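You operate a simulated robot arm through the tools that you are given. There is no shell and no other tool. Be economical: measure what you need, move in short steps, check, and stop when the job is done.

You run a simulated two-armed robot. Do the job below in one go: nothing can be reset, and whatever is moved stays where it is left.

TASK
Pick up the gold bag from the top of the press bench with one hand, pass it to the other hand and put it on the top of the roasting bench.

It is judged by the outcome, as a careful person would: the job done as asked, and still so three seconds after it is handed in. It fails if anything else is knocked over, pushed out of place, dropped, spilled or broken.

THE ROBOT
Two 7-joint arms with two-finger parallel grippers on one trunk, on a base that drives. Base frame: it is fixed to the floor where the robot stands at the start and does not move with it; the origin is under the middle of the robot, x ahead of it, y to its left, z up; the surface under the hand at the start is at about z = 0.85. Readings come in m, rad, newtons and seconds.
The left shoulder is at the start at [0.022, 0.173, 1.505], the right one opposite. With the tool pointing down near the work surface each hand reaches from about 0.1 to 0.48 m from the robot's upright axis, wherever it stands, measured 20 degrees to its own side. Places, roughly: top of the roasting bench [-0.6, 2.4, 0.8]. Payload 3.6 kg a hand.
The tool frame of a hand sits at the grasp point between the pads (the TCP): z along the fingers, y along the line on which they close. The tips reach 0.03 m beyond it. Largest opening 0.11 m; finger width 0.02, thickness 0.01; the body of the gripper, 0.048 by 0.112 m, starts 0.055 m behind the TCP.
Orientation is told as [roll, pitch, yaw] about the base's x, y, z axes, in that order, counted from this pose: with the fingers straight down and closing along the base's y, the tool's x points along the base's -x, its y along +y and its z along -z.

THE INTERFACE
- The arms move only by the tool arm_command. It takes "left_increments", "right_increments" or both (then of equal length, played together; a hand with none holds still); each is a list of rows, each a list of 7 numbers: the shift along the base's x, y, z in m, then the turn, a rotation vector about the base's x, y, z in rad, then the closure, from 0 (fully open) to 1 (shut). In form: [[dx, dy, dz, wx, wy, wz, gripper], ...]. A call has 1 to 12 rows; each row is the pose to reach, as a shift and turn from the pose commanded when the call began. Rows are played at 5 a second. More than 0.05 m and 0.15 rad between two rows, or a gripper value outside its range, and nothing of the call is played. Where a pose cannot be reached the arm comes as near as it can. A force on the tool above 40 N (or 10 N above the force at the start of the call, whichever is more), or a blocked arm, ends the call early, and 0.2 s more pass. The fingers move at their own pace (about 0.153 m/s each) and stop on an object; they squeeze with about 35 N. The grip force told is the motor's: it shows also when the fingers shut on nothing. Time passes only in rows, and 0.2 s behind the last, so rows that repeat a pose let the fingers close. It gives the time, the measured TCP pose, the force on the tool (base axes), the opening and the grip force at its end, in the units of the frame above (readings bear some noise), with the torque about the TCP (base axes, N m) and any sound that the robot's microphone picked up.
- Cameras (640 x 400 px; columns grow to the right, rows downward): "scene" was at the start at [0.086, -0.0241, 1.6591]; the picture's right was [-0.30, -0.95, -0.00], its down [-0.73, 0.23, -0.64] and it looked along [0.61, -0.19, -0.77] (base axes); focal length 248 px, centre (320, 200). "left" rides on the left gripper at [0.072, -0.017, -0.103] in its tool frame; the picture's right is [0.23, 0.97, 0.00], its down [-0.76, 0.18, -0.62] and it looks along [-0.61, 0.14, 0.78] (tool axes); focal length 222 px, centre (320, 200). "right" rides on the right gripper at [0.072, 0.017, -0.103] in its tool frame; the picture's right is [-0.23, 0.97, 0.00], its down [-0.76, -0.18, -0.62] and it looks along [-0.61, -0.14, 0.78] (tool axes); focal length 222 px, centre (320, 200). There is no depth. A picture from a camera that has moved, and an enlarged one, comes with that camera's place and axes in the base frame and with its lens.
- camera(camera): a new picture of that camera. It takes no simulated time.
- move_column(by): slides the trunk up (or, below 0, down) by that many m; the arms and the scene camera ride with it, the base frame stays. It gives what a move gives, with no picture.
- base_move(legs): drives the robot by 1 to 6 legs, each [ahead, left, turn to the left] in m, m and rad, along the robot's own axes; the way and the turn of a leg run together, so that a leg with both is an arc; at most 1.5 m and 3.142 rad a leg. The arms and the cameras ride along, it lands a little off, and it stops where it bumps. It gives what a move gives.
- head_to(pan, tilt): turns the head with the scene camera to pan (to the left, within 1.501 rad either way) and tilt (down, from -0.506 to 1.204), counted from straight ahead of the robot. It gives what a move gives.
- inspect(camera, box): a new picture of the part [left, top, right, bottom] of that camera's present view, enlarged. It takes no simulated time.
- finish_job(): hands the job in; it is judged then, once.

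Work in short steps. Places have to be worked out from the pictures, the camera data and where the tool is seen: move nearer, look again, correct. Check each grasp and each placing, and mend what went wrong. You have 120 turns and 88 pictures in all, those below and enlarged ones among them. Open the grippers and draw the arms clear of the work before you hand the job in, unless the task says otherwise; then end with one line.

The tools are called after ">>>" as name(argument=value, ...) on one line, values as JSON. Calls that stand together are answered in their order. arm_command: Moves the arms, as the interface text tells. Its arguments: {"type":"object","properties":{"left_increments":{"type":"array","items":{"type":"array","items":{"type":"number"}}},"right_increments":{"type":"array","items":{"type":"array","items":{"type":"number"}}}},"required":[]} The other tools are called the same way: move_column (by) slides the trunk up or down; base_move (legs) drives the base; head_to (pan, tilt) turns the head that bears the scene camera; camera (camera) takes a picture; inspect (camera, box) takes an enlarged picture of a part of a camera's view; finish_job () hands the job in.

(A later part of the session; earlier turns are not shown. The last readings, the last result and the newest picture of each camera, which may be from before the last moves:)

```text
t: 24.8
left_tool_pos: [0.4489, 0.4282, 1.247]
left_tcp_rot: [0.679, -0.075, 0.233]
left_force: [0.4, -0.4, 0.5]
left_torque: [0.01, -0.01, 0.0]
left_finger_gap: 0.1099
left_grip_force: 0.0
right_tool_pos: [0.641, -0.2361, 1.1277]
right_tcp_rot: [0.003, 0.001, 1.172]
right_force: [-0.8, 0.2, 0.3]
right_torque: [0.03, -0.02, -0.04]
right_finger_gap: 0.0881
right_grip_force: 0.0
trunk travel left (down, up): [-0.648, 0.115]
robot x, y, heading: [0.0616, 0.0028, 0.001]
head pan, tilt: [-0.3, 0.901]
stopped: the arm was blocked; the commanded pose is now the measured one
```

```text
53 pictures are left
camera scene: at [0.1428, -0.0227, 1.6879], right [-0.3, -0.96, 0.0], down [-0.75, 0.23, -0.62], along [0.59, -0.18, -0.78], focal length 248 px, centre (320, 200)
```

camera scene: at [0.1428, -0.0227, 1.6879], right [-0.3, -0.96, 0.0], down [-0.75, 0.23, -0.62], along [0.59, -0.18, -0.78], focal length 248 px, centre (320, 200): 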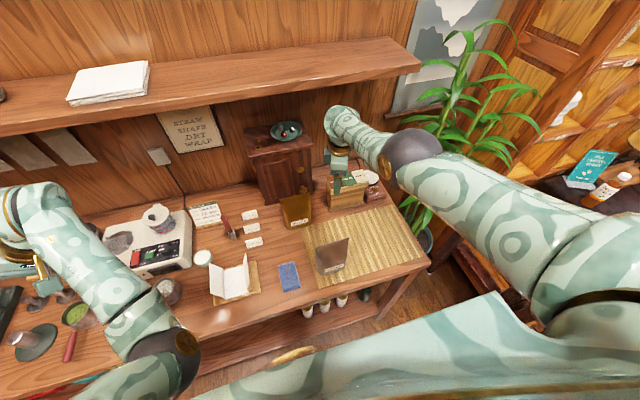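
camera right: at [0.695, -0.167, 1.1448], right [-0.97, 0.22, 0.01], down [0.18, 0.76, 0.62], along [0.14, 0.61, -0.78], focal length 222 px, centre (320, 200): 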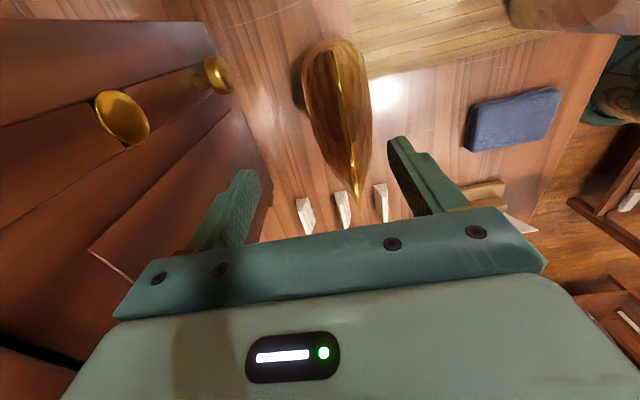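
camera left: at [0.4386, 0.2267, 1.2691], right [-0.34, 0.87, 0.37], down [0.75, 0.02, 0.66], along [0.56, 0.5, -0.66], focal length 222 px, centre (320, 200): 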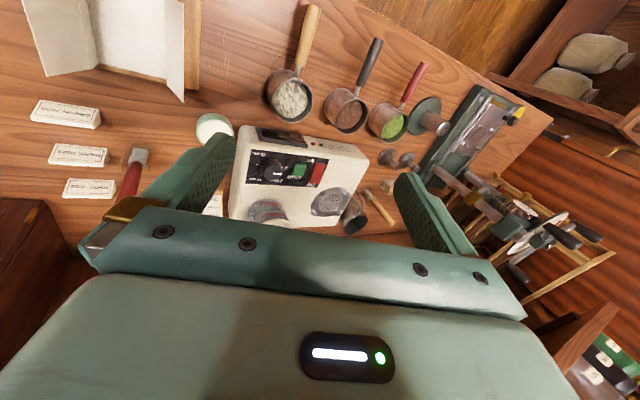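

All objects are still in place. With the commanded pose reset to the measured one, I retry an inward pull with the right hand alone.

>>> arm_command(right_increments=[[-0.03, 0, 0, 0, 0, 0, 0.2], [-0.06, 0, 0.01, 0, 0, 0, 0.2], [-0.09, 0, 0.02, 0, 0, 0, 0.2], [-0.12, 0, 0.03, 0, 0, 0, 0.2]])

```text
t: 25.8
left_tool_pos: [0.4488, 0.4281, 1.2457]
left_tcp_rot: [0.681, -0.074, 0.233]
left_force: [0.0, -0.3, -0.6]
left_torque: [0.01, -0.02, -0.02]
left_finger_gap: 0.1102
left_grip_force: 0.1
right_tool_pos: [0.6332, -0.2357, 1.1109]
right_tcp_rot: [0.005, 0.005, 1.173]
right_force: [1.3, 0.7, -0.4]
right_torque: [0.01, -0.03, 0.02]
right_finger_gap: 0.0882
right_grip_force: 0.0
right hand out of reach, approached as far as the arm can: row 1, 2, 3, 4
trunk travel left (down, up): [-0.648, 0.115]
robot x, y, heading: [0.0591, -0.0049, 0.0]
head pan, tilt: [-0.3, 0.901]
```

The arm is still stuck. Its tips at z≈1.08 clear everything on the bench, so I back off 0.45 m into open floor and free it there.

>>> base_move(legs=[[-0.45, 0, 0]])

>>> arm_command(right_increments=[[0, -0.04, -0.03, 0, 0, 0, 0.2], [0, -0.07, -0.06, 0, 0, -0.14, 0.2], [-0.04, -0.09, -0.09, 0, 0, -0.28, 0.2], [-0.08, -0.1, -0.12, 0, 0, -0.42, 0.2], [-0.12, -0.1, -0.14, 0, 0, -0.56, 0.2], [-0.16, -0.1, -0.14, 0, 0, -0.7, 0.2], [-0.2, -0.1, -0.14, 0, 0, -0.84, 0.2], [-0.23, -0.1, -0.14, 0, 0, -0.98, 0.2], [-0.25, -0.1, -0.14, 0, 0, -1.1, 0.2], [-0.25, -0.1, -0.14, 0, 0, -1.17, 0.2], [-0.25, -0.1, -0.14, 0, 0, -1.17, 0.2], [-0.25, -0.1, -0.14, 0, 0, -1.17, 0.2]])

>>> camera(camera="scene")

```text
t: 28.5
left_tool_pos: [0.0047, 0.4282, 1.2447]
left_tcp_rot: [0.68, -0.07, 0.236]
left_force: [0.0, -0.3, -0.8]
left_torque: [-0.01, -0.01, 0.01]
left_finger_gap: 0.1102
left_grip_force: 0.1
right_tool_pos: [0.1903, -0.2353, 1.109]
right_tcp_rot: [0.004, 0.0, 1.172]
right_force: [-0.1, -0.1, -0.8]
right_torque: [-0.02, -0.02, 0.01]
right_finger_gap: 0.0878
right_grip_force: 0.1
trunk travel left (down, up): [-0.648, 0.115]
robot x, y, heading: [-0.3877, -0.0032, -0.001]
head pan, tilt: [-0.3, 0.901]
```

```text
refused: row 3 steps farther than a row can; nothing moved
```

```text
52 pictures are left
camera scene: at [-0.2999, -0.0231, 1.6873], right [-0.29, -0.96, 0.0], down [-0.75, 0.23, -0.62], along [0.59, -0.18, -0.78], focal length 248 px, centre (320, 200)
```

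scene: 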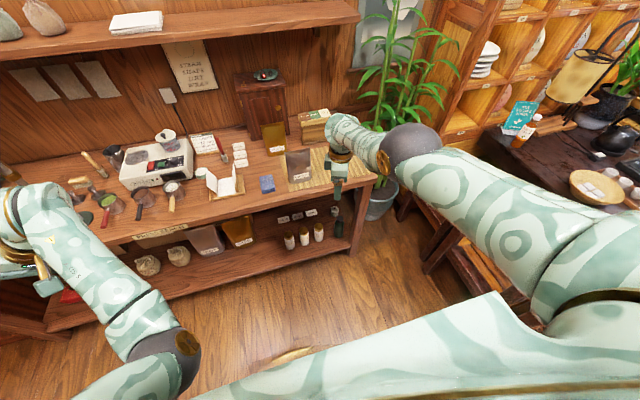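

Both hands are now in free space. I swing the right hand down and inward in smaller steps to free the elbow.

>>> arm_command(right_increments=[[0, -0.03, -0.03, 0, 0, -0.1, 0.2], [-0.02, -0.05, -0.05, 0, 0, -0.2, 0.2], [-0.04, -0.07, -0.07, 0, 0, -0.3, 0.2], [-0.06, -0.08, -0.09, 0, 0, -0.4, 0.2], [-0.09, -0.08, -0.1, 0, 0, -0.5, 0.2], [-0.12, -0.08, -0.1, 0, 0, -0.6, 0.2], [-0.15, -0.08, -0.1, 0, 0, -0.7, 0.2], [-0.18, -0.08, -0.1, 0, 0, -0.8, 0.2], [-0.2, -0.08, -0.1, 0, 0, -0.9, 0.2], [-0.2, -0.08, -0.1, 0, 0, -1.0, 0.2], [-0.2, -0.08, -0.1, 0, 0, -1.1, 0.2], [-0.2, -0.08, -0.1, 0, 0, -1.17, 0.2]])

>>> camera(camera="scene")

```text
t: 31.1
left_tool_pos: [0.0059, 0.4296, 1.2454]
left_tcp_rot: [0.68, -0.072, 0.236]
left_force: [0.4, -0.1, -0.8]
left_torque: [-0.04, 0.02, -0.03]
left_finger_gap: 0.1101
left_grip_force: 0.0
right_tool_pos: [-0.0099, -0.3147, 1.0107]
right_tcp_rot: [0.002, 0.001, 0.003]
right_force: [0.3, -0.2, -0.4]
right_torque: [0.01, -0.01, 0.01]
right_finger_gap: 0.0881
right_grip_force: 0.1
right hand out of reach, approached as far as the arm can: row 1, 2
trunk travel left (down, up): [-0.648, 0.115]
robot x, y, heading: [-0.3869, 0.0008, 0.005]
head pan, tilt: [-0.3, 0.901]
```

```text
51 pictures are left
camera scene: at [-0.3004, -0.0231, 1.6873], right [-0.29, -0.96, 0.0], down [-0.75, 0.23, -0.62], along [0.59, -0.18, -0.78], focal length 248 px, centre (320, 200)
```

scene: 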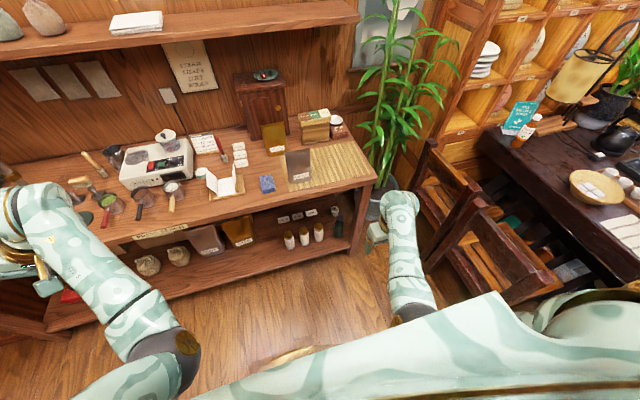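

The right arm is free again. Now I bring the left arm to a tucked, level pose near the body so it no longer blocks the trunk.

>>> arm_command(left_increments=[[-0.02, 0, -0.01, -0.1, 0, 0, 0], [-0.05, 0, -0.02, -0.2, 0, -0.03, 0], [-0.08, 0, -0.03, -0.3, 0, -0.06, 0], [-0.11, 0, -0.04, -0.4, 0, -0.1, 0], [-0.14, 0, -0.05, -0.5, 0, -0.14, 0], [-0.17, 0, -0.06, -0.6, 0, -0.18, 0], [-0.19, 0, -0.08, -0.66, 0, -0.2, 0], [-0.19, 0, -0.1, -0.66, 0.0, -0.22, 0]])

>>> head_to(pan=0.6, tilt=0.9)

>>> camera(camera="scene")

```text
t: 32.0
left_tool_pos: [-0.0954, 0.4851, 1.2399]
left_tcp_rot: [0.481, -0.033, 0.233]
left_force: [0.4, -0.4, 0.0]
left_torque: [-0.04, -0.02, 0.0]
left_finger_gap: 0.1099
left_grip_force: 0.0
right_tool_pos: [-0.0092, -0.3137, 1.0117]
right_tcp_rot: [0.003, 0.003, 0.004]
right_force: [-0.5, 0.4, -0.7]
right_torque: [0.01, -0.01, -0.02]
right_finger_gap: 0.088
right_grip_force: 0.1
trunk travel left (down, up): [-0.648, 0.115]
robot x, y, heading: [-0.3863, 0.0026, 0.002]
head pan, tilt: [-0.3, 0.901]
stopped in row 4 (left hand): the arm was blocked; the commanded pose is now the measured one
```

```text
t: 33.2
left_tool_pos: [-0.0958, 0.4843, 1.2399]
left_tcp_rot: [0.481, -0.033, 0.233]
left_force: [-0.1, -0.7, 0.3]
left_torque: [0.0, -0.02, -0.01]
left_finger_gap: 0.1099
left_grip_force: 0.0
right_tool_pos: [-0.0091, -0.3136, 1.0102]
right_tcp_rot: [0.003, 0.002, 0.005]
right_force: [0.6, 0.2, -0.5]
right_torque: [-0.01, 0.01, -0.01]
right_finger_gap: 0.0879
right_grip_force: 0.0
trunk travel left (down, up): [-0.648, 0.115]
robot x, y, heading: [-0.387, -0.001, 0.004]
head pan, tilt: [0.6, 0.901]
```

```text
50 pictures are left
camera scene: at [-0.3102, 0.0419, 1.6873], right [0.57, -0.82, 0.0], down [-0.65, -0.44, -0.62], along [0.51, 0.35, -0.78], focal length 248 px, centre (320, 200)
```

scene: 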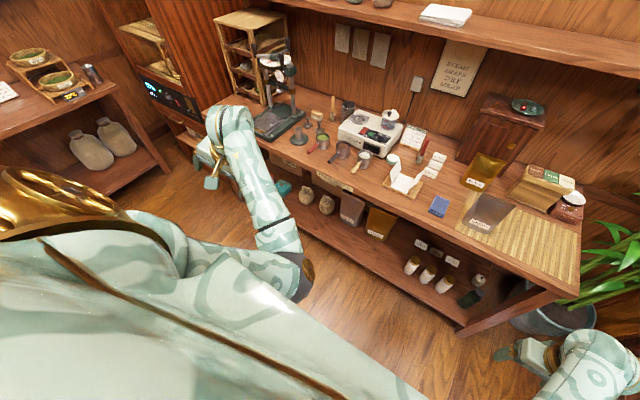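

The left elbow is tucked across the front of the chest, which is what keeps blocking it. I stretch the left arm forward over free space to untangle it.

>>> arm_command(left_increments=[[0.02, 0, 0, 0, 0, 0, 0], [0.05, 0, 0.0, -0.05, 0, -0.03, 0], [0.08, -0.01, 0.0, -0.1, 0, -0.06, 0], [0.11, -0.02, 0.0, -0.15, 0, -0.1, 0], [0.14, -0.03, 0.0, -0.2, 0, -0.14, 0], [0.17, -0.04, 0.0, -0.25, 0, -0.18, 0], [0.19, -0.06, 0, -0.3, 0, -0.2, 0], [0.21, -0.09, 0, -0.35, 0.0, -0.22, 0], [0.23, -0.11, 0, -0.4, 0, -0.22, 0], [0.25, -0.13, 0, -0.45, 0, -0.22, 0], [0.27, -0.15, 0, -0.48, 0, -0.22, 0]])

>>> camera(camera="scene")

```text
t: 35.6
left_tool_pos: [0.1767, 0.3336, 1.2393]
left_tcp_rot: [0.002, 0.028, 0.006]
left_force: [-0.4, -0.5, 0.6]
left_torque: [-0.01, 0.02, 0.0]
left_finger_gap: 0.11
left_grip_force: 0.2
right_tool_pos: [-0.0092, -0.3143, 1.0104]
right_tcp_rot: [0.002, 0.002, 0.003]
right_force: [0.6, 1.2, -0.3]
right_torque: [0.02, 0.0, -0.01]
right_finger_gap: 0.0879
right_grip_force: 0.0
trunk travel left (down, up): [-0.648, 0.115]
robot x, y, heading: [-0.3844, -0.0017, 0.005]
head pan, tilt: [0.6, 0.901]
```

```text
49 pictures are left
camera scene: at [-0.3096, 0.0415, 1.6873], right [0.57, -0.82, 0.0], down [-0.65, -0.44, -0.62], along [0.51, 0.35, -0.78], focal length 248 px, centre (320, 200)
```

scene: 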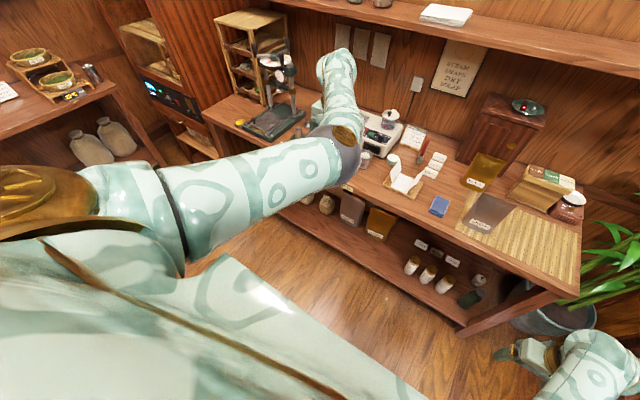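

The left arm straightened without complaint. I swing the hand toward the midline so the elbow ends up on its outer side, then draw it back a bit.

>>> arm_command(left_increments=[[0.0, -0.04, 0, 0, 0, 0, 0], [-0.0, -0.08, 0, 0, 0, 0, 0], [-0.01, -0.12, 0, 0, 0, 0, 0], [-0.02, -0.16, 0, 0, 0, 0, 0], [-0.03, -0.2, 0, 0, 0, 0, 0], [-0.05, -0.24, 0, 0, 0, 0, 0], [-0.08, -0.26, 0, 0, 0, 0, 0], [-0.11, -0.27, 0, 0, 0, 0, 0], [-0.14, -0.27, 0, 0, 0, 0, 0], [-0.17, -0.27, 0, 0, 0, 0, 0]])

>>> camera(camera="scene")

```text
t: 37.5
left_tool_pos: [0.1278, 0.0786, 1.3066]
left_tcp_rot: [0.013, -0.163, 0.033]
left_force: [0.6, -0.1, 0.5]
left_torque: [-0.01, 0.0, -0.01]
left_finger_gap: 0.1098
left_grip_force: 0.2
left hand out of reach, approached as far as the arm can: row 8, 9
right_tool_pos: [-0.0104, -0.3148, 1.0114]
right_tcp_rot: [0.006, 0.002, 0.003]
right_force: [-0.7, -0.2, 0.8]
right_torque: [0.0, 0.01, 0.0]
right_finger_gap: 0.0879
right_grip_force: 0.0
trunk travel left (down, up): [-0.648, 0.115]
robot x, y, heading: [-0.385, 0.0012, 0.003]
head pan, tilt: [0.6, 0.901]
stopped in row 9 (left hand): the arm was blocked; the commanded pose is now the measured one
```

```text
48 pictures are left
camera scene: at [-0.3102, 0.0418, 1.6873], right [0.57, -0.82, 0.0], down [-0.65, -0.44, -0.62], along [0.51, 0.35, -0.78], focal length 248 px, centre (320, 200)
```

scene: 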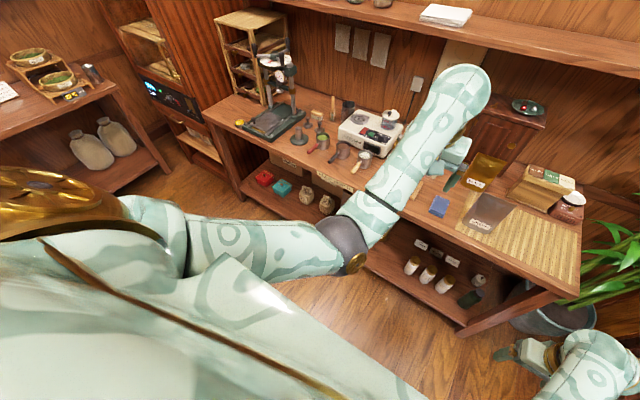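

The elbow hangs low and the wrist limit blocks it at this height, so a lower hand should suit it. I lower the left hand in front of the bench and level it.

>>> arm_command(left_increments=[[0.0, 0.02, -0.03, 0, 0.05, 0, 0], [-0.0, 0.04, -0.06, 0, 0.1, 0, 0], [-0.0, 0.06, -0.09, 0, 0.16, 0, 0], [-0.01, 0.08, -0.13, 0, 0.16, 0, 0], [-0.02, 0.1, -0.17, 0, 0.16, 0, 0], [-0.03, 0.12, -0.21, 0, 0.16, 0, 0], [-0.05, 0.13, -0.25, 0, 0.16, 0, 0], [-0.08, 0.13, -0.28, 0, 0.16, 0, 0], [-0.11, 0.13, -0.3, 0, 0.16, 0, 0]])

>>> camera(camera="scene")

```text
t: 39.5
left_tool_pos: [0.1069, 0.2525, 1.0809]
left_tcp_rot: [0.077, -0.177, 0.058]
left_force: [-0.2, 0.6, -0.6]
left_torque: [0.01, 0.0, 0.01]
left_finger_gap: 0.1102
left_grip_force: 0.0
right_tool_pos: [-0.0095, -0.3137, 1.0104]
right_tcp_rot: [0.004, 0.0, 0.004]
right_force: [-0.2, 0.4, 0.3]
right_torque: [-0.05, -0.01, 0.01]
right_finger_gap: 0.0879
right_grip_force: 0.0
trunk travel left (down, up): [-0.648, 0.115]
robot x, y, heading: [-0.3867, 0.0016, 0.003]
head pan, tilt: [0.6, 0.901]
stopped in row 9 (left hand): the arm was blocked; the commanded pose is now the measured one
```

```text
47 pictures are left
camera scene: at [-0.3102, 0.0424, 1.6873], right [0.57, -0.82, 0.0], down [-0.65, -0.44, -0.62], along [0.51, 0.35, -0.78], focal length 248 px, centre (320, 200)
```

scene: 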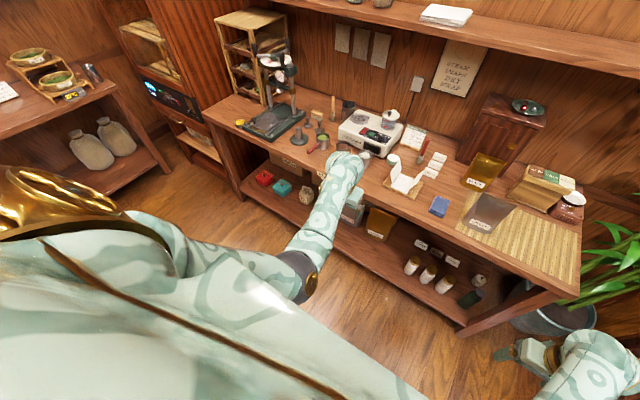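

The elbow still hugs the trunk. The handover needs the left fingers pointing toward −y anyway, which should push the elbow outward, so I tilt that way in free space.

>>> arm_command(left_increments=[[0.0, 0.02, 0, -0.13, 0, 0, 0], [0, 0.04, 0, -0.26, 0, 0, 0], [0, 0.06, 0, -0.39, 0, 0, 0], [-0.0, 0.08, 0, -0.52, 0.0, 0, 0], [-0.0, 0.08, 0.0, -0.65, 0.0, 0, 0], [-0.0, 0.08, 0.0, -0.78, 0.0, 0, 0], [-0.0, 0.08, 0, -0.91, 0.0, 0, 0], [-0.0, 0.08, 0, -1.04, 0.0, 0, 0], [0, 0.08, 0, -1.17, 0.0, 0, 0]])

>>> camera(camera="scene")

```text
t: 41.5
left_tool_pos: [0.0637, 0.3329, 1.0742]
left_tcp_rot: [-1.099, -0.019, 0.179]
left_force: [-0.8, -0.2, 0.2]
left_torque: [-0.02, -0.01, 0.03]
left_finger_gap: 0.1101
left_grip_force: 0.0
left hand out of reach, approached as far as the arm can: row 8, 9
right_tool_pos: [-0.0096, -0.3139, 1.011]
right_tcp_rot: [0.002, 0.001, 0.003]
right_force: [0.1, 0.0, 0.6]
right_torque: [-0.01, 0.02, -0.01]
right_finger_gap: 0.0881
right_grip_force: 0.1
trunk travel left (down, up): [-0.648, 0.115]
robot x, y, heading: [-0.3844, -0.0011, 0.002]
head pan, tilt: [0.6, 0.901]
```

```text
46 pictures are left
camera scene: at [-0.3117, 0.0427, 1.6873], right [0.57, -0.82, 0.0], down [-0.65, -0.44, -0.62], along [0.51, 0.35, -0.78], focal length 248 px, centre (320, 200)
```

scene: 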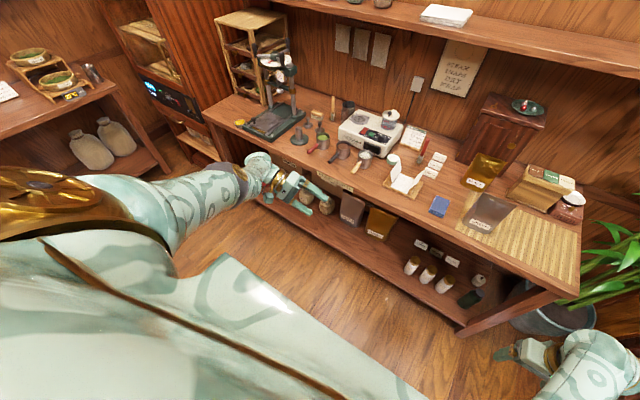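

The left elbow has swung outward. I retract the hand a little to check the arm is no longer stuck.

>>> arm_command(left_increments=[[-0.02, 0, 0, 0.1, 0, 0, 0], [-0.05, 0, 0, 0.2, 0, 0, 0], [-0.08, 0, 0, 0.3, 0, 0, 0], [-0.1, 0, 0, 0.3, 0.0, 0, 0], [-0.12, 0, 0.0, 0.3, 0.0, 0, 0], [-0.14, 0, 0.0, 0.3, 0.0, 0, 0]])

>>> camera(camera="scene")

```text
t: 42.9
left_tool_pos: [-0.0771, 0.332, 1.0754]
left_tcp_rot: [-0.801, -0.07, 0.166]
left_force: [-0.1, -0.3, 0.3]
left_torque: [-0.04, -0.01, -0.03]
left_finger_gap: 0.1099
left_grip_force: 0.1
right_tool_pos: [-0.0103, -0.3134, 1.011]
right_tcp_rot: [0.004, 0.002, 0.005]
right_force: [0.6, 0.6, -0.6]
right_torque: [-0.01, 0.01, 0.02]
right_finger_gap: 0.088
right_grip_force: 0.0
trunk travel left (down, up): [-0.648, 0.115]
robot x, y, heading: [-0.3801, 0.0011, 0.004]
head pan, tilt: [0.6, 0.901]
```

```text
45 pictures are left
camera scene: at [-0.312, 0.0424, 1.6874], right [0.57, -0.82, 0.0], down [-0.65, -0.44, -0.62], along [0.51, 0.35, -0.78], focal length 248 px, centre (320, 200)
```

scene: 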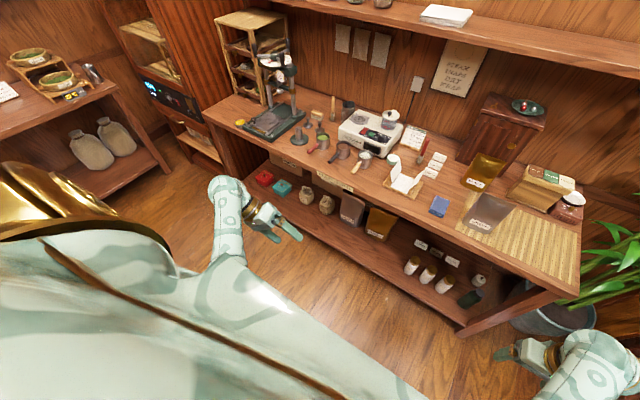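

The left arm moves freely now. I tuck the left hand further back and up, and tilt the right hand the mirrored way to bring its elbow outward too.

>>> arm_command(left_increments=[[-0.02, 0.01, 0.01, 0, 0, 0, 0], [-0.04, 0.02, 0.02, 0, 0, 0, 0], [-0.06, 0.03, 0.03, 0, 0, 0, 0], [-0.08, 0.04, 0.04, 0, 0.0, 0, 0], [-0.1, 0.05, 0.05, 0, 0.0, 0, 0], [-0.12, 0.05, 0.06, 0, 0.0, 0, 0], [-0.14, 0.05, 0.07, 0, 0, 0, 0], [-0.14, 0.05, 0.08, 0, 0, 0, 0], [-0.14, 0.05, 0.08, 0, 0, 0, 0]], right_increments=[[0.0, -0.01, 0.01, 0.13, 0, 0, 0], [0, -0.02, 0.02, 0.26, 0, 0, 0], [0.02, -0.03, 0.03, 0.39, 0, 0, 0], [0.04, -0.04, 0.04, 0.52, 0.0, 0, 0], [0.06, -0.05, 0.05, 0.65, 0.0, 0, 0], [0.07, -0.05, 0.05, 0.78, 0.0, 0, 0], [0.08, -0.05, 0.05, 0.91, 0.0, 0, 0], [0.08, -0.05, 0.05, 1.04, 0.0, 0, 0], [0.08, -0.05, 0.05, 1.1, 0.0, 0, 0]])

>>> head_to(pan=0, tilt=0.9)

>>> camera(camera="scene")

```text
t: 44.9
left_tool_pos: [-0.2132, 0.3852, 1.1529]
left_tcp_rot: [-0.801, -0.07, 0.165]
left_force: [-0.4, 0.2, 1.2]
left_torque: [-0.03, 0.0, -0.03]
left_finger_gap: 0.1101
left_grip_force: 0.0
right_tool_pos: [0.0065, -0.3664, 1.0728]
right_tcp_rot: [1.105, -0.002, 0.005]
right_force: [0.4, 0.8, 0.7]
right_torque: [-0.03, -0.01, 0.03]
right_finger_gap: 0.1101
right_grip_force: 0.0
right hand out of reach, approached as far as the arm can: row 7, 8, 9
trunk travel left (down, up): [-0.648, 0.115]
robot x, y, heading: [-0.3856, 0.0008, 0.004]
head pan, tilt: [0.6, 0.901]
```

```text
t: 45.9
left_tool_pos: [-0.2145, 0.384, 1.154]
left_tcp_rot: [-0.802, -0.071, 0.168]
left_force: [0.0, -0.8, 0.4]
left_torque: [0.0, 0.0, 0.01]
left_finger_gap: 0.11
left_grip_force: 0.0
right_tool_pos: [0.0059, -0.3662, 1.0723]
right_tcp_rot: [1.102, -0.002, 0.003]
right_force: [0.7, -0.4, 0.3]
right_torque: [0.0, -0.01, 0.01]
right_finger_gap: 0.11
right_grip_force: 0.2
trunk travel left (down, up): [-0.648, 0.115]
robot x, y, heading: [-0.3817, -0.0007, 0.005]
head pan, tilt: [0.0, 0.901]
```

```text
44 pictures are left
camera scene: at [-0.297, -0.0004, 1.6873], right [0.0, -1.0, 0.0], down [-0.78, 0.0, -0.62], along [0.62, 0.0, -0.78], focal length 248 px, centre (320, 200)
```

scene: 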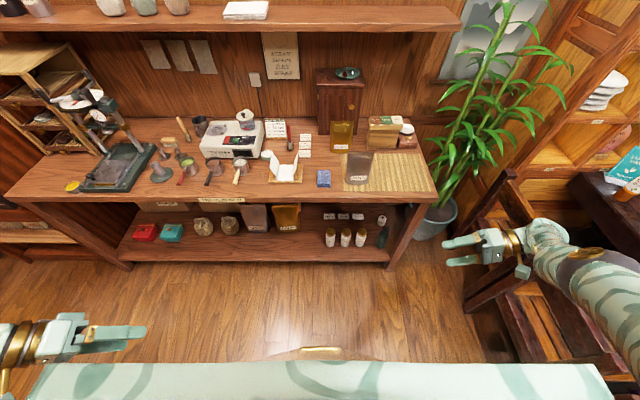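

Both elbows are in good shape, and the bench is in order. Now I turn the right hand to fingers down, closing along x, in one smooth rotation toward the front of the robot.

>>> arm_command(right_increments=[[0.0, 0.01, 0.01, -0.0692, -0.0692, 0.1128, 0], [0.0, 0.02, 0.02, -0.1384, -0.1384, 0.2256, 0], [0.01, 0.03, 0.03, -0.2076, -0.2076, 0.3384, 0], [0.01, 0.045, 0.04, -0.2768, -0.2768, 0.4512, 0], [0.02, 0.06, 0.05, -0.346, -0.346, 0.564, 0], [0.02, 0.075, 0.06, -0.4152, -0.4152, 0.6768, 0], [0.03, 0.09, 0.07, -0.4844, -0.4844, 0.7896, 0], [0.03, 0.105, 0.08, -0.5536, -0.5536, 0.9024, 0], [0.04, 0.12, 0.08, -0.6228, -0.6228, 1.0152, 0], [0.04, 0.135, 0.08, -0.692, -0.692, 1.128, 0], [0.04, 0.15, 0.08, -0.7612, -0.7612, 1.2408, 0], [0.04, 0.16, 0.08, -0.8304, -0.8304, 1.3536, 0]])

>>> camera(camera="scene")

```text
t: 48.5
left_tool_pos: [-0.2138, 0.3836, 1.1544]
left_tcp_rot: [-0.801, -0.071, 0.168]
left_force: [0.3, -0.2, -0.3]
left_torque: [-0.03, 0.03, 0.01]
left_finger_gap: 0.1102
left_grip_force: 0.1
right_tool_pos: [0.176, -0.1991, 1.0953]
right_tcp_rot: [0.029, -0.021, 1.534]
right_force: [-0.6, 0.5, -0.3]
right_torque: [-0.02, -0.02, 0.03]
right_finger_gap: 0.1102
right_grip_force: 0.1
right hand out of reach, approached as far as the arm can: row 1, 2, 3, 4, 5, 6, 7, 8, 9, 10, 11, 12
trunk travel left (down, up): [-0.648, 0.115]
robot x, y, heading: [-0.3805, -0.0015, 0.004]
head pan, tilt: [0.0, 0.901]
```

```text
43 pictures are left
camera scene: at [-0.2972, 0.0004, 1.6873], right [0.0, -1.0, 0.0], down [-0.78, 0.0, -0.62], along [0.62, 0.0, -0.78], focal length 248 px, centre (320, 200)
```

scene: 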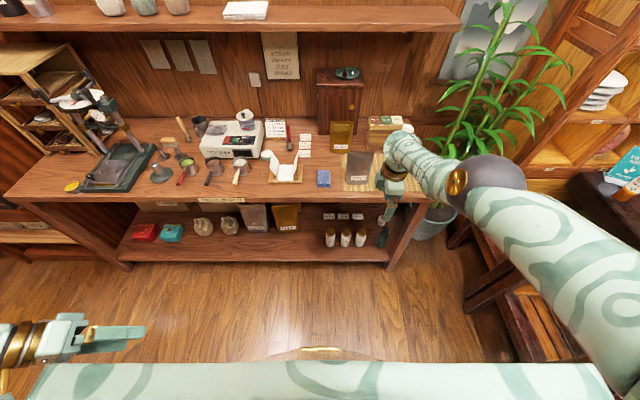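

The arm hits a wrist limit at yaw +90°. The closing line is the same at yaw −90°, so I rotate the right hand back the other way and draw it in.

>>> arm_command(right_increments=[[0.0, 0, 0, 0, 0, -0.14, 0], [-0.0, 0, 0, 0, 0, -0.28, 0], [-0.01, 0, 0, 0, 0, -0.42, 0], [-0.03, 0, 0, 0, 0, -0.56, 0], [-0.05, 0, 0, 0, 0, -0.7, 0], [-0.07, 0, 0, 0, 0, -0.84, 0], [-0.09, 0, 0, 0, 0, -0.98, 0], [-0.11, 0, 0, 0, 0, -1.12, 0], [-0.12, 0, 0, 0, 0, -1.26, 0], [-0.12, 0, 0, 0, 0, -1.4, 0], [-0.12, 0, 0, 0, 0, -1.54, 0], [-0.12, 0, 0, 0, 0, -1.68, 0]])

>>> arm_command(right_increments=[[0.0, 0, 0, 0, 0, -0.14, 0], [-0.0, 0, 0, 0, 0, -0.28, 0], [0, 0, 0, 0, 0, -0.42, 0], [0, 0, 0, 0, 0, -0.56, 0], [0, 0, 0, 0, 0, -0.7, 0], [0, 0, 0, 0, 0, -0.84, 0], [0, 0, 0, 0, 0, -0.98, 0], [0, 0, 0, 0, 0, -1.12, 0], [0, 0, 0, 0, 0, -1.26, 0], [0, 0, 0, 0, 0, -1.4, 0]])

>>> camera(camera="scene")

```text
t: 51.1
left_tool_pos: [-0.2141, 0.3828, 1.1538]
left_tcp_rot: [-0.802, -0.069, 0.167]
left_force: [0.3, 0.6, -0.8]
left_torque: [-0.01, 0.0, -0.01]
left_finger_gap: 0.1102
left_grip_force: 0.1
right_tool_pos: [0.1579, -0.1843, 1.04]
right_tcp_rot: [0.03, -0.02, -0.151]
right_force: [0.8, 0.6, -0.2]
right_torque: [0.01, -0.02, 0.0]
right_finger_gap: 0.1098
right_grip_force: 0.0
right hand out of reach, approached as far as the arm can: row 3, 4, 5, 6, 7, 8, 9, 10, 11, 12
trunk travel left (down, up): [-0.648, 0.115]
robot x, y, heading: [-0.3875, 0.0017, -0.0]
head pan, tilt: [0.0, 0.901]
```

```text
t: 53.3
left_tool_pos: [-0.214, 0.3845, 1.1536]
left_tcp_rot: [-0.8, -0.07, 0.168]
left_force: [-0.7, 0.5, -0.2]
left_torque: [-0.01, 0.01, 0.02]
left_finger_gap: 0.1101
left_grip_force: 0.1
right_tool_pos: [0.1564, -0.1866, 1.0383]
right_tcp_rot: [0.028, -0.025, -1.55]
right_force: [0.4, -0.8, 0.6]
right_torque: [-0.01, -0.01, 0.04]
right_finger_gap: 0.1101
right_grip_force: 0.0
right hand out of reach, approached as far as the arm can: row 3, 4, 5, 6, 7, 8, 9, 10
trunk travel left (down, up): [-0.648, 0.115]
robot x, y, heading: [-0.383, -0.001, 0.008]
head pan, tilt: [0.0, 0.901]
```

```text
42 pictures are left
camera scene: at [-0.2971, -0.0004, 1.6873], right [0.0, -1.0, 0.0], down [-0.78, 0.0, -0.62], along [0.62, 0.0, -0.78], focal length 248 px, centre (320, 200)
```

scene: 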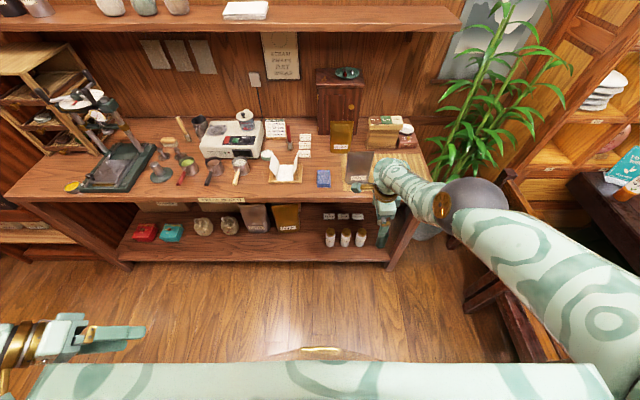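

Yaw was not the cause: the elbow itself locked at full stretch. A diagonal pull down, outward and back freed it before, so I repeat that at this yaw.

>>> arm_command(right_increments=[[0, -0.03, -0.03, 0, 0, 0, 0.2], [-0.02, -0.06, -0.05, 0, 0, 0, 0.2], [-0.04, -0.09, -0.07, 0, 0, 0, 0.2], [-0.06, -0.12, -0.08, 0, 0, 0, 0.2], [-0.09, -0.13, -0.08, 0, 0, 0, 0.2], [-0.12, -0.13, -0.08, 0, 0, 0, 0.2], [-0.15, -0.13, -0.08, 0, 0, 0, 0.2], [-0.17, -0.13, -0.08, 0, 0, 0, 0.2], [-0.17, -0.13, -0.08, 0, 0, 0, 0.2]])

>>> camera(camera="scene")

```text
t: 55.3
left_tool_pos: [-0.2136, 0.3834, 1.1536]
left_tcp_rot: [-0.802, -0.069, 0.168]
left_force: [-0.1, 0.0, -0.2]
left_torque: [-0.01, -0.03, 0.03]
left_finger_gap: 0.1099
left_grip_force: 0.0
right_tool_pos: [-0.0096, -0.3294, 0.9644]
right_tcp_rot: [0.036, -0.04, -1.552]
right_force: [-0.6, 0.5, 0.0]
right_torque: [0.03, -0.01, -0.04]
right_finger_gap: 0.0882
right_grip_force: 0.0
right hand out of reach, approached as far as the arm can: row 1, 2
trunk travel left (down, up): [-0.648, 0.115]
robot x, y, heading: [-0.3834, -0.0032, 0.002]
head pan, tilt: [0.0, 0.901]
```

```text
41 pictures are left
camera scene: at [-0.2967, -0.0009, 1.6873], right [0.0, -1.0, 0.0], down [-0.78, 0.0, -0.62], along [0.62, 0.0, -0.78], focal length 248 px, centre (320, 200)
```

scene: 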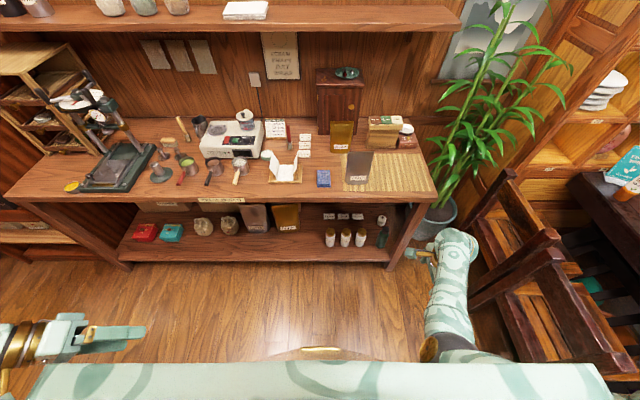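

The right arm is free. I tuck the left hand further back and up, then lower the trunk 0.18 m here in open space.

>>> arm_command(left_increments=[[-0.02, 0, 0.02, 0, 0, 0, 0], [-0.04, 0, 0.04, 0, 0, 0, 0], [-0.06, 0.01, 0.06, 0, 0, 0, 0], [-0.08, 0.02, 0.08, 0, 0, 0, 0], [-0.08, 0.02, 0.1, 0, 0, 0, 0]])

>>> move_column(by=-0.18)

```text
t: 56.5
left_tool_pos: [-0.2947, 0.4037, 1.2536]
left_tcp_rot: [-0.802, -0.07, 0.166]
left_force: [0.9, 0.5, -0.8]
left_torque: [-0.03, -0.02, -0.04]
left_finger_gap: 0.1102
left_grip_force: 0.0
right_tool_pos: [-0.0109, -0.3288, 0.9634]
right_tcp_rot: [0.033, -0.041, -1.552]
right_force: [0.2, 0.6, 0.5]
right_torque: [0.01, -0.02, 0.03]
right_finger_gap: 0.088
right_grip_force: 0.0
trunk travel left (down, up): [-0.648, 0.115]
robot x, y, heading: [-0.3833, -0.0033, 0.005]
head pan, tilt: [0.0, 0.901]
```

```text
t: 58.5
left_tool_pos: [-0.2937, 0.4027, 1.0741]
left_tcp_rot: [-0.8, -0.071, 0.167]
left_force: [-0.2, 0.3, -0.4]
left_torque: [0.0, 0.01, 0.0]
left_finger_gap: 0.11
left_grip_force: 0.1
right_tool_pos: [-0.0156, -0.3967, 0.7948]
right_tcp_rot: [0.032, -0.14, -1.59]
right_force: [-0.6, 0.2, -0.2]
right_torque: [0.0, -0.01, 0.04]
right_finger_gap: 0.088
right_grip_force: 0.0
trunk travel left (down, up): [-0.468, 0.295]
robot x, y, heading: [-0.3825, -0.0028, 0.003]
head pan, tilt: [0.0, 0.901]
```

The trunk went down fully. I now bring the right hand up and in front, at about z 1.08, y −0.13, still short of the bench.

>>> arm_command(right_increments=[[0.0, 0.02, 0.03, 0.01, 0, 0, 0.2], [0.0, 0.04, 0.06, 0.02, 0, 0, 0.2], [0.0, 0.06, 0.09, 0.04, 0.01, 0, 0.2], [0.01, 0.085, 0.115, 0.06, 0.01, 0, 0.2], [0.02, 0.11, 0.14, 0.08, 0.02, 0, 0.2], [0.03, 0.135, 0.165, 0.1, 0.02, 0, 0.2], [0.045, 0.16, 0.19, 0.12, 0.03, 0, 0.2], [0.06, 0.185, 0.215, 0.14, 0.03, 0, 0.2], [0.08, 0.21, 0.24, 0.14, 0.03, 0.01, 0.2], [0.1, 0.235, 0.265, 0.14, 0.03, 0.02, 0.2], [0.12, 0.26, 0.285, 0.14, 0.03, 0.02, 0.2]])

>>> camera(camera="scene")

```text
t: 58.9
left_tool_pos: [-0.2933, 0.4033, 1.0741]
left_tcp_rot: [-0.801, -0.071, 0.169]
left_force: [0.2, -0.1, 0.6]
left_torque: [-0.02, 0.01, -0.01]
left_finger_gap: 0.1102
left_grip_force: 0.1
right_tool_pos: [-0.0058, -0.4112, 0.8264]
right_tcp_rot: [0.06, -0.166, -1.621]
right_force: [-1.1, 0.3, -0.4]
right_torque: [0.02, 0.02, -0.02]
right_finger_gap: 0.0877
right_grip_force: 0.0
trunk travel left (down, up): [-0.468, 0.295]
robot x, y, heading: [-0.3867, -0.0023, 0.002]
head pan, tilt: [0.0, 0.901]
stopped in row 1 (right hand): the arm was blocked; the commanded pose is now the measured one
```

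```text
40 pictures are left
camera scene: at [-0.2804, -0.0004, 1.5066], right [0.0, -1.0, 0.0], down [-0.78, 0.0, -0.62], along [0.62, 0.0, -0.78], focal length 248 px, centre (320, 200)
```

scene: 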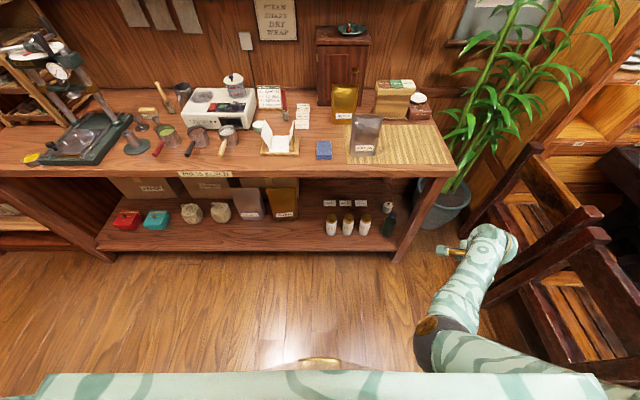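

The right elbow is jammed inward against the trunk, as the left one was. I move the base away from the chair, extend the hand forward, then tilt it so the elbow swings outward.

>>> base_move(legs=[[-0.1, 0.15, 0]])

>>> arm_command(right_increments=[[0.03, 0, 0.02, 0, 0, 0, 0.2], [0.06, 0, 0.04, 0, 0, 0, 0.2], [0.09, 0, 0.06, 0.0, 0, 0, 0.2], [0.11, 0, 0.08, 0.13, 0, 0, 0.2], [0.12, 0, 0.1, 0.26, 0, 0, 0.2], [0.12, 0, 0.12, 0.39, 0, 0, 0.2], [0.12, 0, 0.14, 0.52, 0, 0, 0.2], [0.12, 0, 0.16, 0.65, 0, 0, 0.2], [0.12, 0, 0.17, 0.78, 0, 0, 0.2], [0.12, 0, 0.17, 0.91, 0, 0, 0.2], [0.12, 0, 0.17, 1.04, 0, 0, 0.2]])

>>> camera(camera="scene")

```text
t: 60.4
left_tool_pos: [-0.389, 0.5341, 1.0743]
left_tcp_rot: [-0.801, -0.068, 0.186]
left_force: [1.7, 0.4, 0.2]
left_torque: [0.03, 0.11, -0.1]
left_finger_gap: 0.1103
left_grip_force: 0.0
right_tool_pos: [-0.0866, -0.2749, 0.8228]
right_tcp_rot: [0.051, -0.169, -1.598]
right_force: [0.0, -0.2, 0.0]
right_torque: [0.07, -0.01, 0.01]
right_finger_gap: 0.0882
right_grip_force: 0.0
trunk travel left (down, up): [-0.468, 0.295]
robot x, y, heading: [-0.4789, 0.129, 0.023]
head pan, tilt: [0.0, 0.901]
```

```text
t: 62.8
left_tool_pos: [-0.3941, 0.5318, 1.0748]
left_tcp_rot: [-0.8, -0.072, 0.185]
left_force: [0.1, 0.3, -1.6]
left_torque: [0.04, 0.0, 0.04]
left_finger_gap: 0.1099
left_grip_force: 0.0
right_tool_pos: [0.0288, -0.2764, 0.9935]
right_tcp_rot: [0.019, 0.875, -1.617]
right_force: [0.7, 0.6, -0.9]
right_torque: [0.02, 0.02, 0.0]
right_finger_gap: 0.0879
right_grip_force: 0.1
trunk travel left (down, up): [-0.468, 0.295]
robot x, y, heading: [-0.475, 0.128, 0.022]
head pan, tilt: [0.0, 0.901]
```

```text
39 pictures are left
camera scene: at [-0.3733, 0.1282, 1.5066], right [0.02, -1.0, 0.0], down [-0.78, -0.02, -0.62], along [0.62, 0.01, -0.78], focal length 248 px, centre (320, 200)
```

scene: 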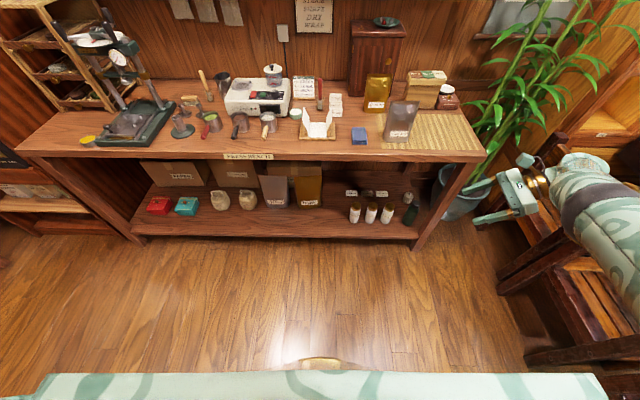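

The right elbow is now outward. I bring the hand inward and up while reducing the tilt.

>>> arm_command(right_increments=[[-0.01, 0.02, 0.01, -0.08, 0, 0, 0.2], [-0.02, 0.04, 0.02, -0.16, 0, 0, 0.2], [-0.03, 0.06, 0.03, -0.24, 0, 0, 0.2], [-0.04, 0.08, 0.04, -0.32, 0, 0, 0.2], [-0.05, 0.1, 0.05, -0.4, 0, 0, 0.2], [-0.05, 0.12, 0.06, -0.48, 0, 0, 0.2], [-0.05, 0.14, 0.07, -0.56, 0, 0, 0.2], [-0.05, 0.16, 0.08, -0.6, 0, 0, 0.2]])

>>> camera(camera="scene")

```text
t: 64.6
left_tool_pos: [-0.3941, 0.5342, 1.0748]
left_tcp_rot: [-0.8, -0.072, 0.187]
left_force: [-0.6, 0.6, -0.9]
left_torque: [-0.03, 0.01, -0.01]
left_finger_gap: 0.11
left_grip_force: 0.0
right_tool_pos: [-0.0217, -0.1161, 1.0744]
right_tcp_rot: [0.047, 0.27, -1.599]
right_force: [0.2, 0.0, 0.1]
right_torque: [0.06, -0.04, 0.01]
right_finger_gap: 0.088
right_grip_force: 0.1
trunk travel left (down, up): [-0.468, 0.295]
robot x, y, heading: [-0.4765, 0.1318, 0.024]
head pan, tilt: [0.0, 0.901]
```

```text
38 pictures are left
camera scene: at [-0.3732, 0.1302, 1.5066], right [0.02, -1.0, 0.0], down [-0.78, -0.02, -0.62], along [0.62, 0.01, -0.78], focal length 248 px, centre (320, 200)
```

scene: 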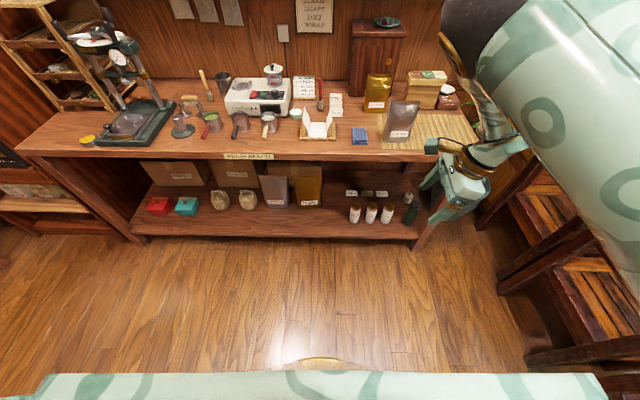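

The right elbow is now up, which is ideal for reaching down over the bench. I level the hand and raise it to clear the brown bag.

>>> arm_command(right_increments=[[0, 0.0, 0.02, -0.09, 0.015, 0, 0.2], [0, 0.0, 0.04, -0.18, 0.03, 0, 0.2], [0, 0.0, 0.06, -0.27, 0.045, 0, 0.2], [0, 0.0, 0.08, -0.27, 0.045, 0, 0.2]])

>>> base_move(legs=[[0.3, 0, -0.02]])

>>> camera(camera="scene")

```text
t: 65.6
left_tool_pos: [-0.3938, 0.5323, 1.0756]
left_tcp_rot: [-0.801, -0.071, 0.185]
left_force: [-0.9, -0.3, -0.8]
left_torque: [-0.01, -0.03, -0.01]
left_finger_gap: 0.11
left_grip_force: 0.0
right_tool_pos: [-0.0061, -0.1474, 1.1539]
right_tcp_rot: [0.009, 0.0, -1.606]
right_force: [0.2, -0.3, -0.5]
right_torque: [0.0, -0.03, 0.04]
right_finger_gap: 0.0882
right_grip_force: 0.1
right hand out of reach, approached as far as the arm can: row 2, 3, 4
trunk travel left (down, up): [-0.468, 0.295]
robot x, y, heading: [-0.4797, 0.1298, 0.024]
head pan, tilt: [0.0, 0.901]
```

```text
t: 67.6
left_tool_pos: [-0.0856, 0.5347, 1.0746]
left_tcp_rot: [-0.799, -0.072, 0.162]
left_force: [0.2, -0.7, -0.9]
left_torque: [-0.03, 0.03, -0.01]
left_finger_gap: 0.11
left_grip_force: 0.1
right_tool_pos: [0.2857, -0.1561, 1.1539]
right_tcp_rot: [0.006, 0.001, -1.628]
right_force: [0.5, 0.6, 0.0]
right_torque: [0.01, 0.03, -0.01]
right_finger_gap: 0.0882
right_grip_force: 0.1
trunk travel left (down, up): [-0.468, 0.295]
robot x, y, heading: [-0.178, 0.131, -0.003]
head pan, tilt: [0.0, 0.901]
```

```text
37 pictures are left
camera scene: at [-0.0741, 0.1307, 1.5065], right [0.0, -1.0, 0.0], down [-0.78, 0.0, -0.62], along [0.62, 0.0, -0.78], focal length 248 px, centre (320, 200)
```

scene: 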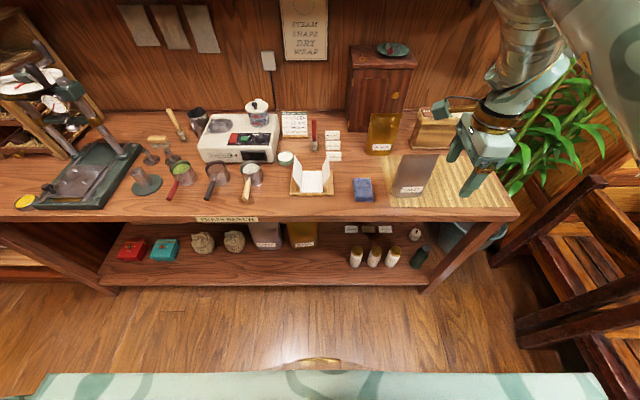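

The hand clears everything at z 1.15, and the scene is undisturbed. I drive on 0.28 m.

>>> base_move(legs=[[0.28, 0.0, 0]])

>>> arm_command(right_increments=[[0.02, 0.02, 0, 0, 0, 0.01, 0.2], [0.04, 0.03, 0, 0, 0, 0.02, 0.2], [0.06, 0.04, 0, 0, 0, 0.02, 0.2]])

>>> camera(camera="right")

>>> camera(camera="scene")

```text
t: 69.6
left_tool_pos: [0.1905, 0.533, 1.0763]
left_tcp_rot: [-0.801, -0.072, 0.154]
left_force: [0.1, -0.3, 0.3]
left_torque: [0.04, -0.01, 0.01]
left_finger_gap: 0.1099
left_grip_force: 0.0
right_tool_pos: [0.556, -0.1595, 1.1543]
right_tcp_rot: [0.007, 0.001, -1.638]
right_force: [-0.2, -0.6, 0.0]
right_torque: [0.02, 0.03, -0.02]
right_finger_gap: 0.088
right_grip_force: 0.1
trunk travel left (down, up): [-0.468, 0.295]
robot x, y, heading: [0.0966, 0.1294, -0.009]
head pan, tilt: [0.0, 0.901]
```

```text
t: 70.4
left_tool_pos: [0.1895, 0.5324, 1.0757]
left_tcp_rot: [-0.802, -0.072, 0.155]
left_force: [0.0, -0.2, 0.0]
left_torque: [0.03, -0.03, -0.06]
left_finger_gap: 0.11
left_grip_force: 0.1
right_tool_pos: [0.6183, -0.1216, 1.1549]
right_tcp_rot: [0.007, 0.003, -1.616]
right_force: [-0.5, 0.5, -0.2]
right_torque: [-0.01, 0.0, 0.04]
right_finger_gap: 0.0881
right_grip_force: 0.0
right hand out of reach, approached as far as the arm can: row 1, 2
trunk travel left (down, up): [-0.468, 0.295]
robot x, y, heading: [0.095, 0.1318, -0.01]
head pan, tilt: [0.0, 0.901]
```

```text
36 pictures are left
camera right: at [0.6382, -0.0498, 1.2601], right [0.96, -0.27, 0.01], down [-0.22, -0.75, 0.62], along [-0.16, -0.6, -0.78], focal length 222 px, centre (320, 200)
```

right: 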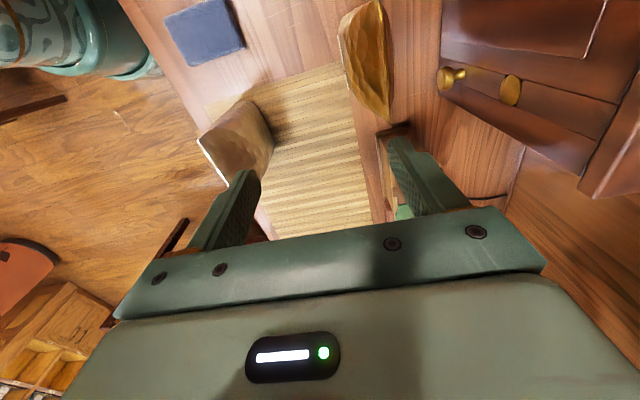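

```text
35 pictures are left
camera scene: at [0.1986, 0.1288, 1.5066], right [-0.01, -1.0, 0.0], down [-0.78, 0.01, -0.62], along [0.62, -0.01, -0.78], focal length 248 px, centre (320, 200)
```

scene: 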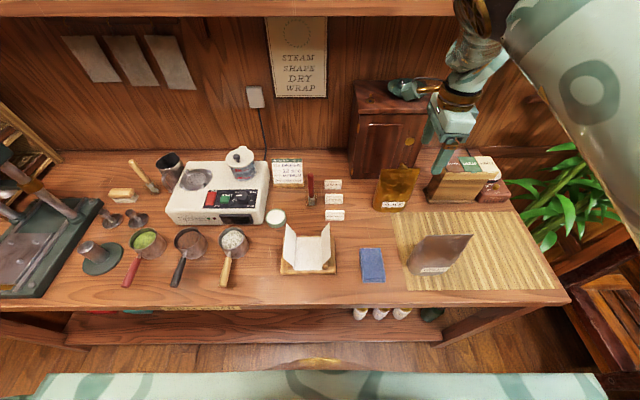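

The bag ridge is confirmed at x 0.692, from y −0.151 to −0.052. I drive 5 cm more, then centre the hand over it.

>>> base_move(legs=[[0.045, 0.0, 0.008]])

>>> arm_command(right_increments=[[0.015, 0.01, -0.01, 0, 0, 0, 0.15], [0.03, 0.018, -0.03, 0, 0, 0, 0.15], [0.03, 0.018, -0.05, 0, 0, 0, 0.15], [0.03, 0.018, -0.06, 0, 0, 0, 0.15]])

>>> camera(camera="right")

```text
t: 71.3
left_tool_pos: [0.2326, 0.5331, 1.0746]
left_tcp_rot: [-0.801, -0.069, 0.162]
left_force: [-0.1, 0.4, 0.3]
left_torque: [0.0, 0.02, 0.0]
left_finger_gap: 0.1098
left_grip_force: 0.0
right_tool_pos: [0.6662, -0.1184, 1.155]
right_tcp_rot: [0.007, 0.001, -1.609]
right_force: [-0.1, -0.4, 0.2]
right_torque: [0.0, 0.03, -0.03]
right_finger_gap: 0.0881
right_grip_force: 0.0
trunk travel left (down, up): [-0.468, 0.295]
robot x, y, heading: [0.1395, 0.1324, 0.002]
head pan, tilt: [0.0, 0.901]
```

```text
t: 72.3
left_tool_pos: [0.2314, 0.5335, 1.0744]
left_tcp_rot: [-0.801, -0.071, 0.165]
left_force: [-0.1, -0.4, -0.7]
left_torque: [0.0, 0.0, 0.01]
left_finger_gap: 0.1099
left_grip_force: 0.0
right_tool_pos: [0.6971, -0.0985, 1.0939]
right_tcp_rot: [0.007, 0.002, -1.608]
right_force: [0.5, -0.5, 0.6]
right_torque: [0.04, 0.02, 0.0]
right_finger_gap: 0.0936
right_grip_force: 0.0
trunk travel left (down, up): [-0.468, 0.295]
robot x, y, heading: [0.1362, 0.1281, -0.006]
head pan, tilt: [0.0, 0.901]
```

```text
34 pictures are left
camera right: at [0.7155, -0.028, 1.1989], right [0.96, -0.26, 0.01], down [-0.21, -0.76, 0.62], along [-0.16, -0.6, -0.78], focal length 222 px, centre (320, 200)
```

right: 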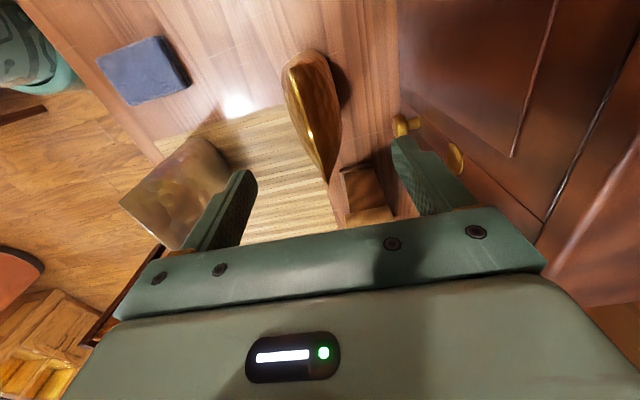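

The hand is over the bag centre with no reach trouble. I shift 6 mm back, narrow the opening to about 0.08 and descend, stopping first at z≈1.01.

>>> arm_command(right_increments=[[-0.006, -0.001, -0.02, 0, 0, 0, 0.27], [-0.006, -0.001, -0.04, 0, 0, 0, 0.27], [-0.006, -0.001, -0.06, 0, 0, 0, 0.27], [-0.006, -0.001, -0.08, 0, 0, 0, 0.27]])

>>> camera(camera="right")

```text
t: 73.3
left_tool_pos: [0.2319, 0.532, 1.0747]
left_tcp_rot: [-0.802, -0.072, 0.163]
left_force: [-0.5, -0.1, 0.2]
left_torque: [0.02, 0.01, 0.0]
left_finger_gap: 0.11
left_grip_force: 0.1
right_tool_pos: [0.6915, -0.0992, 1.0152]
right_tcp_rot: [0.007, 0.001, -1.608]
right_force: [-0.7, 0.3, 0.8]
right_torque: [0.01, 0.01, -0.01]
right_finger_gap: 0.0806
right_grip_force: 0.1
trunk travel left (down, up): [-0.468, 0.295]
robot x, y, heading: [0.1385, 0.1308, -0.008]
head pan, tilt: [0.0, 0.901]
```

```text
33 pictures are left
camera right: at [0.7101, -0.0291, 1.1197], right [0.96, -0.26, 0.01], down [-0.21, -0.76, 0.62], along [-0.16, -0.6, -0.78], focal length 222 px, centre (320, 200)
```

right: 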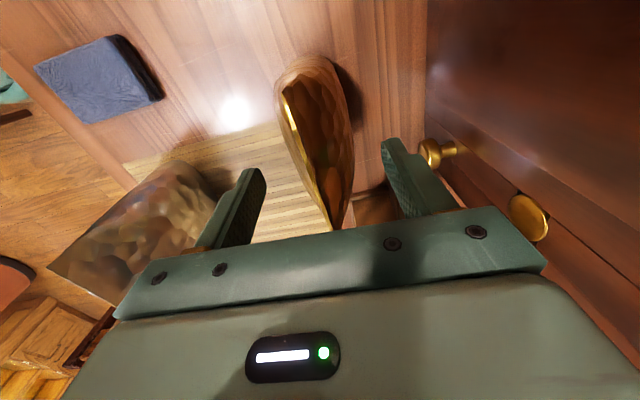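

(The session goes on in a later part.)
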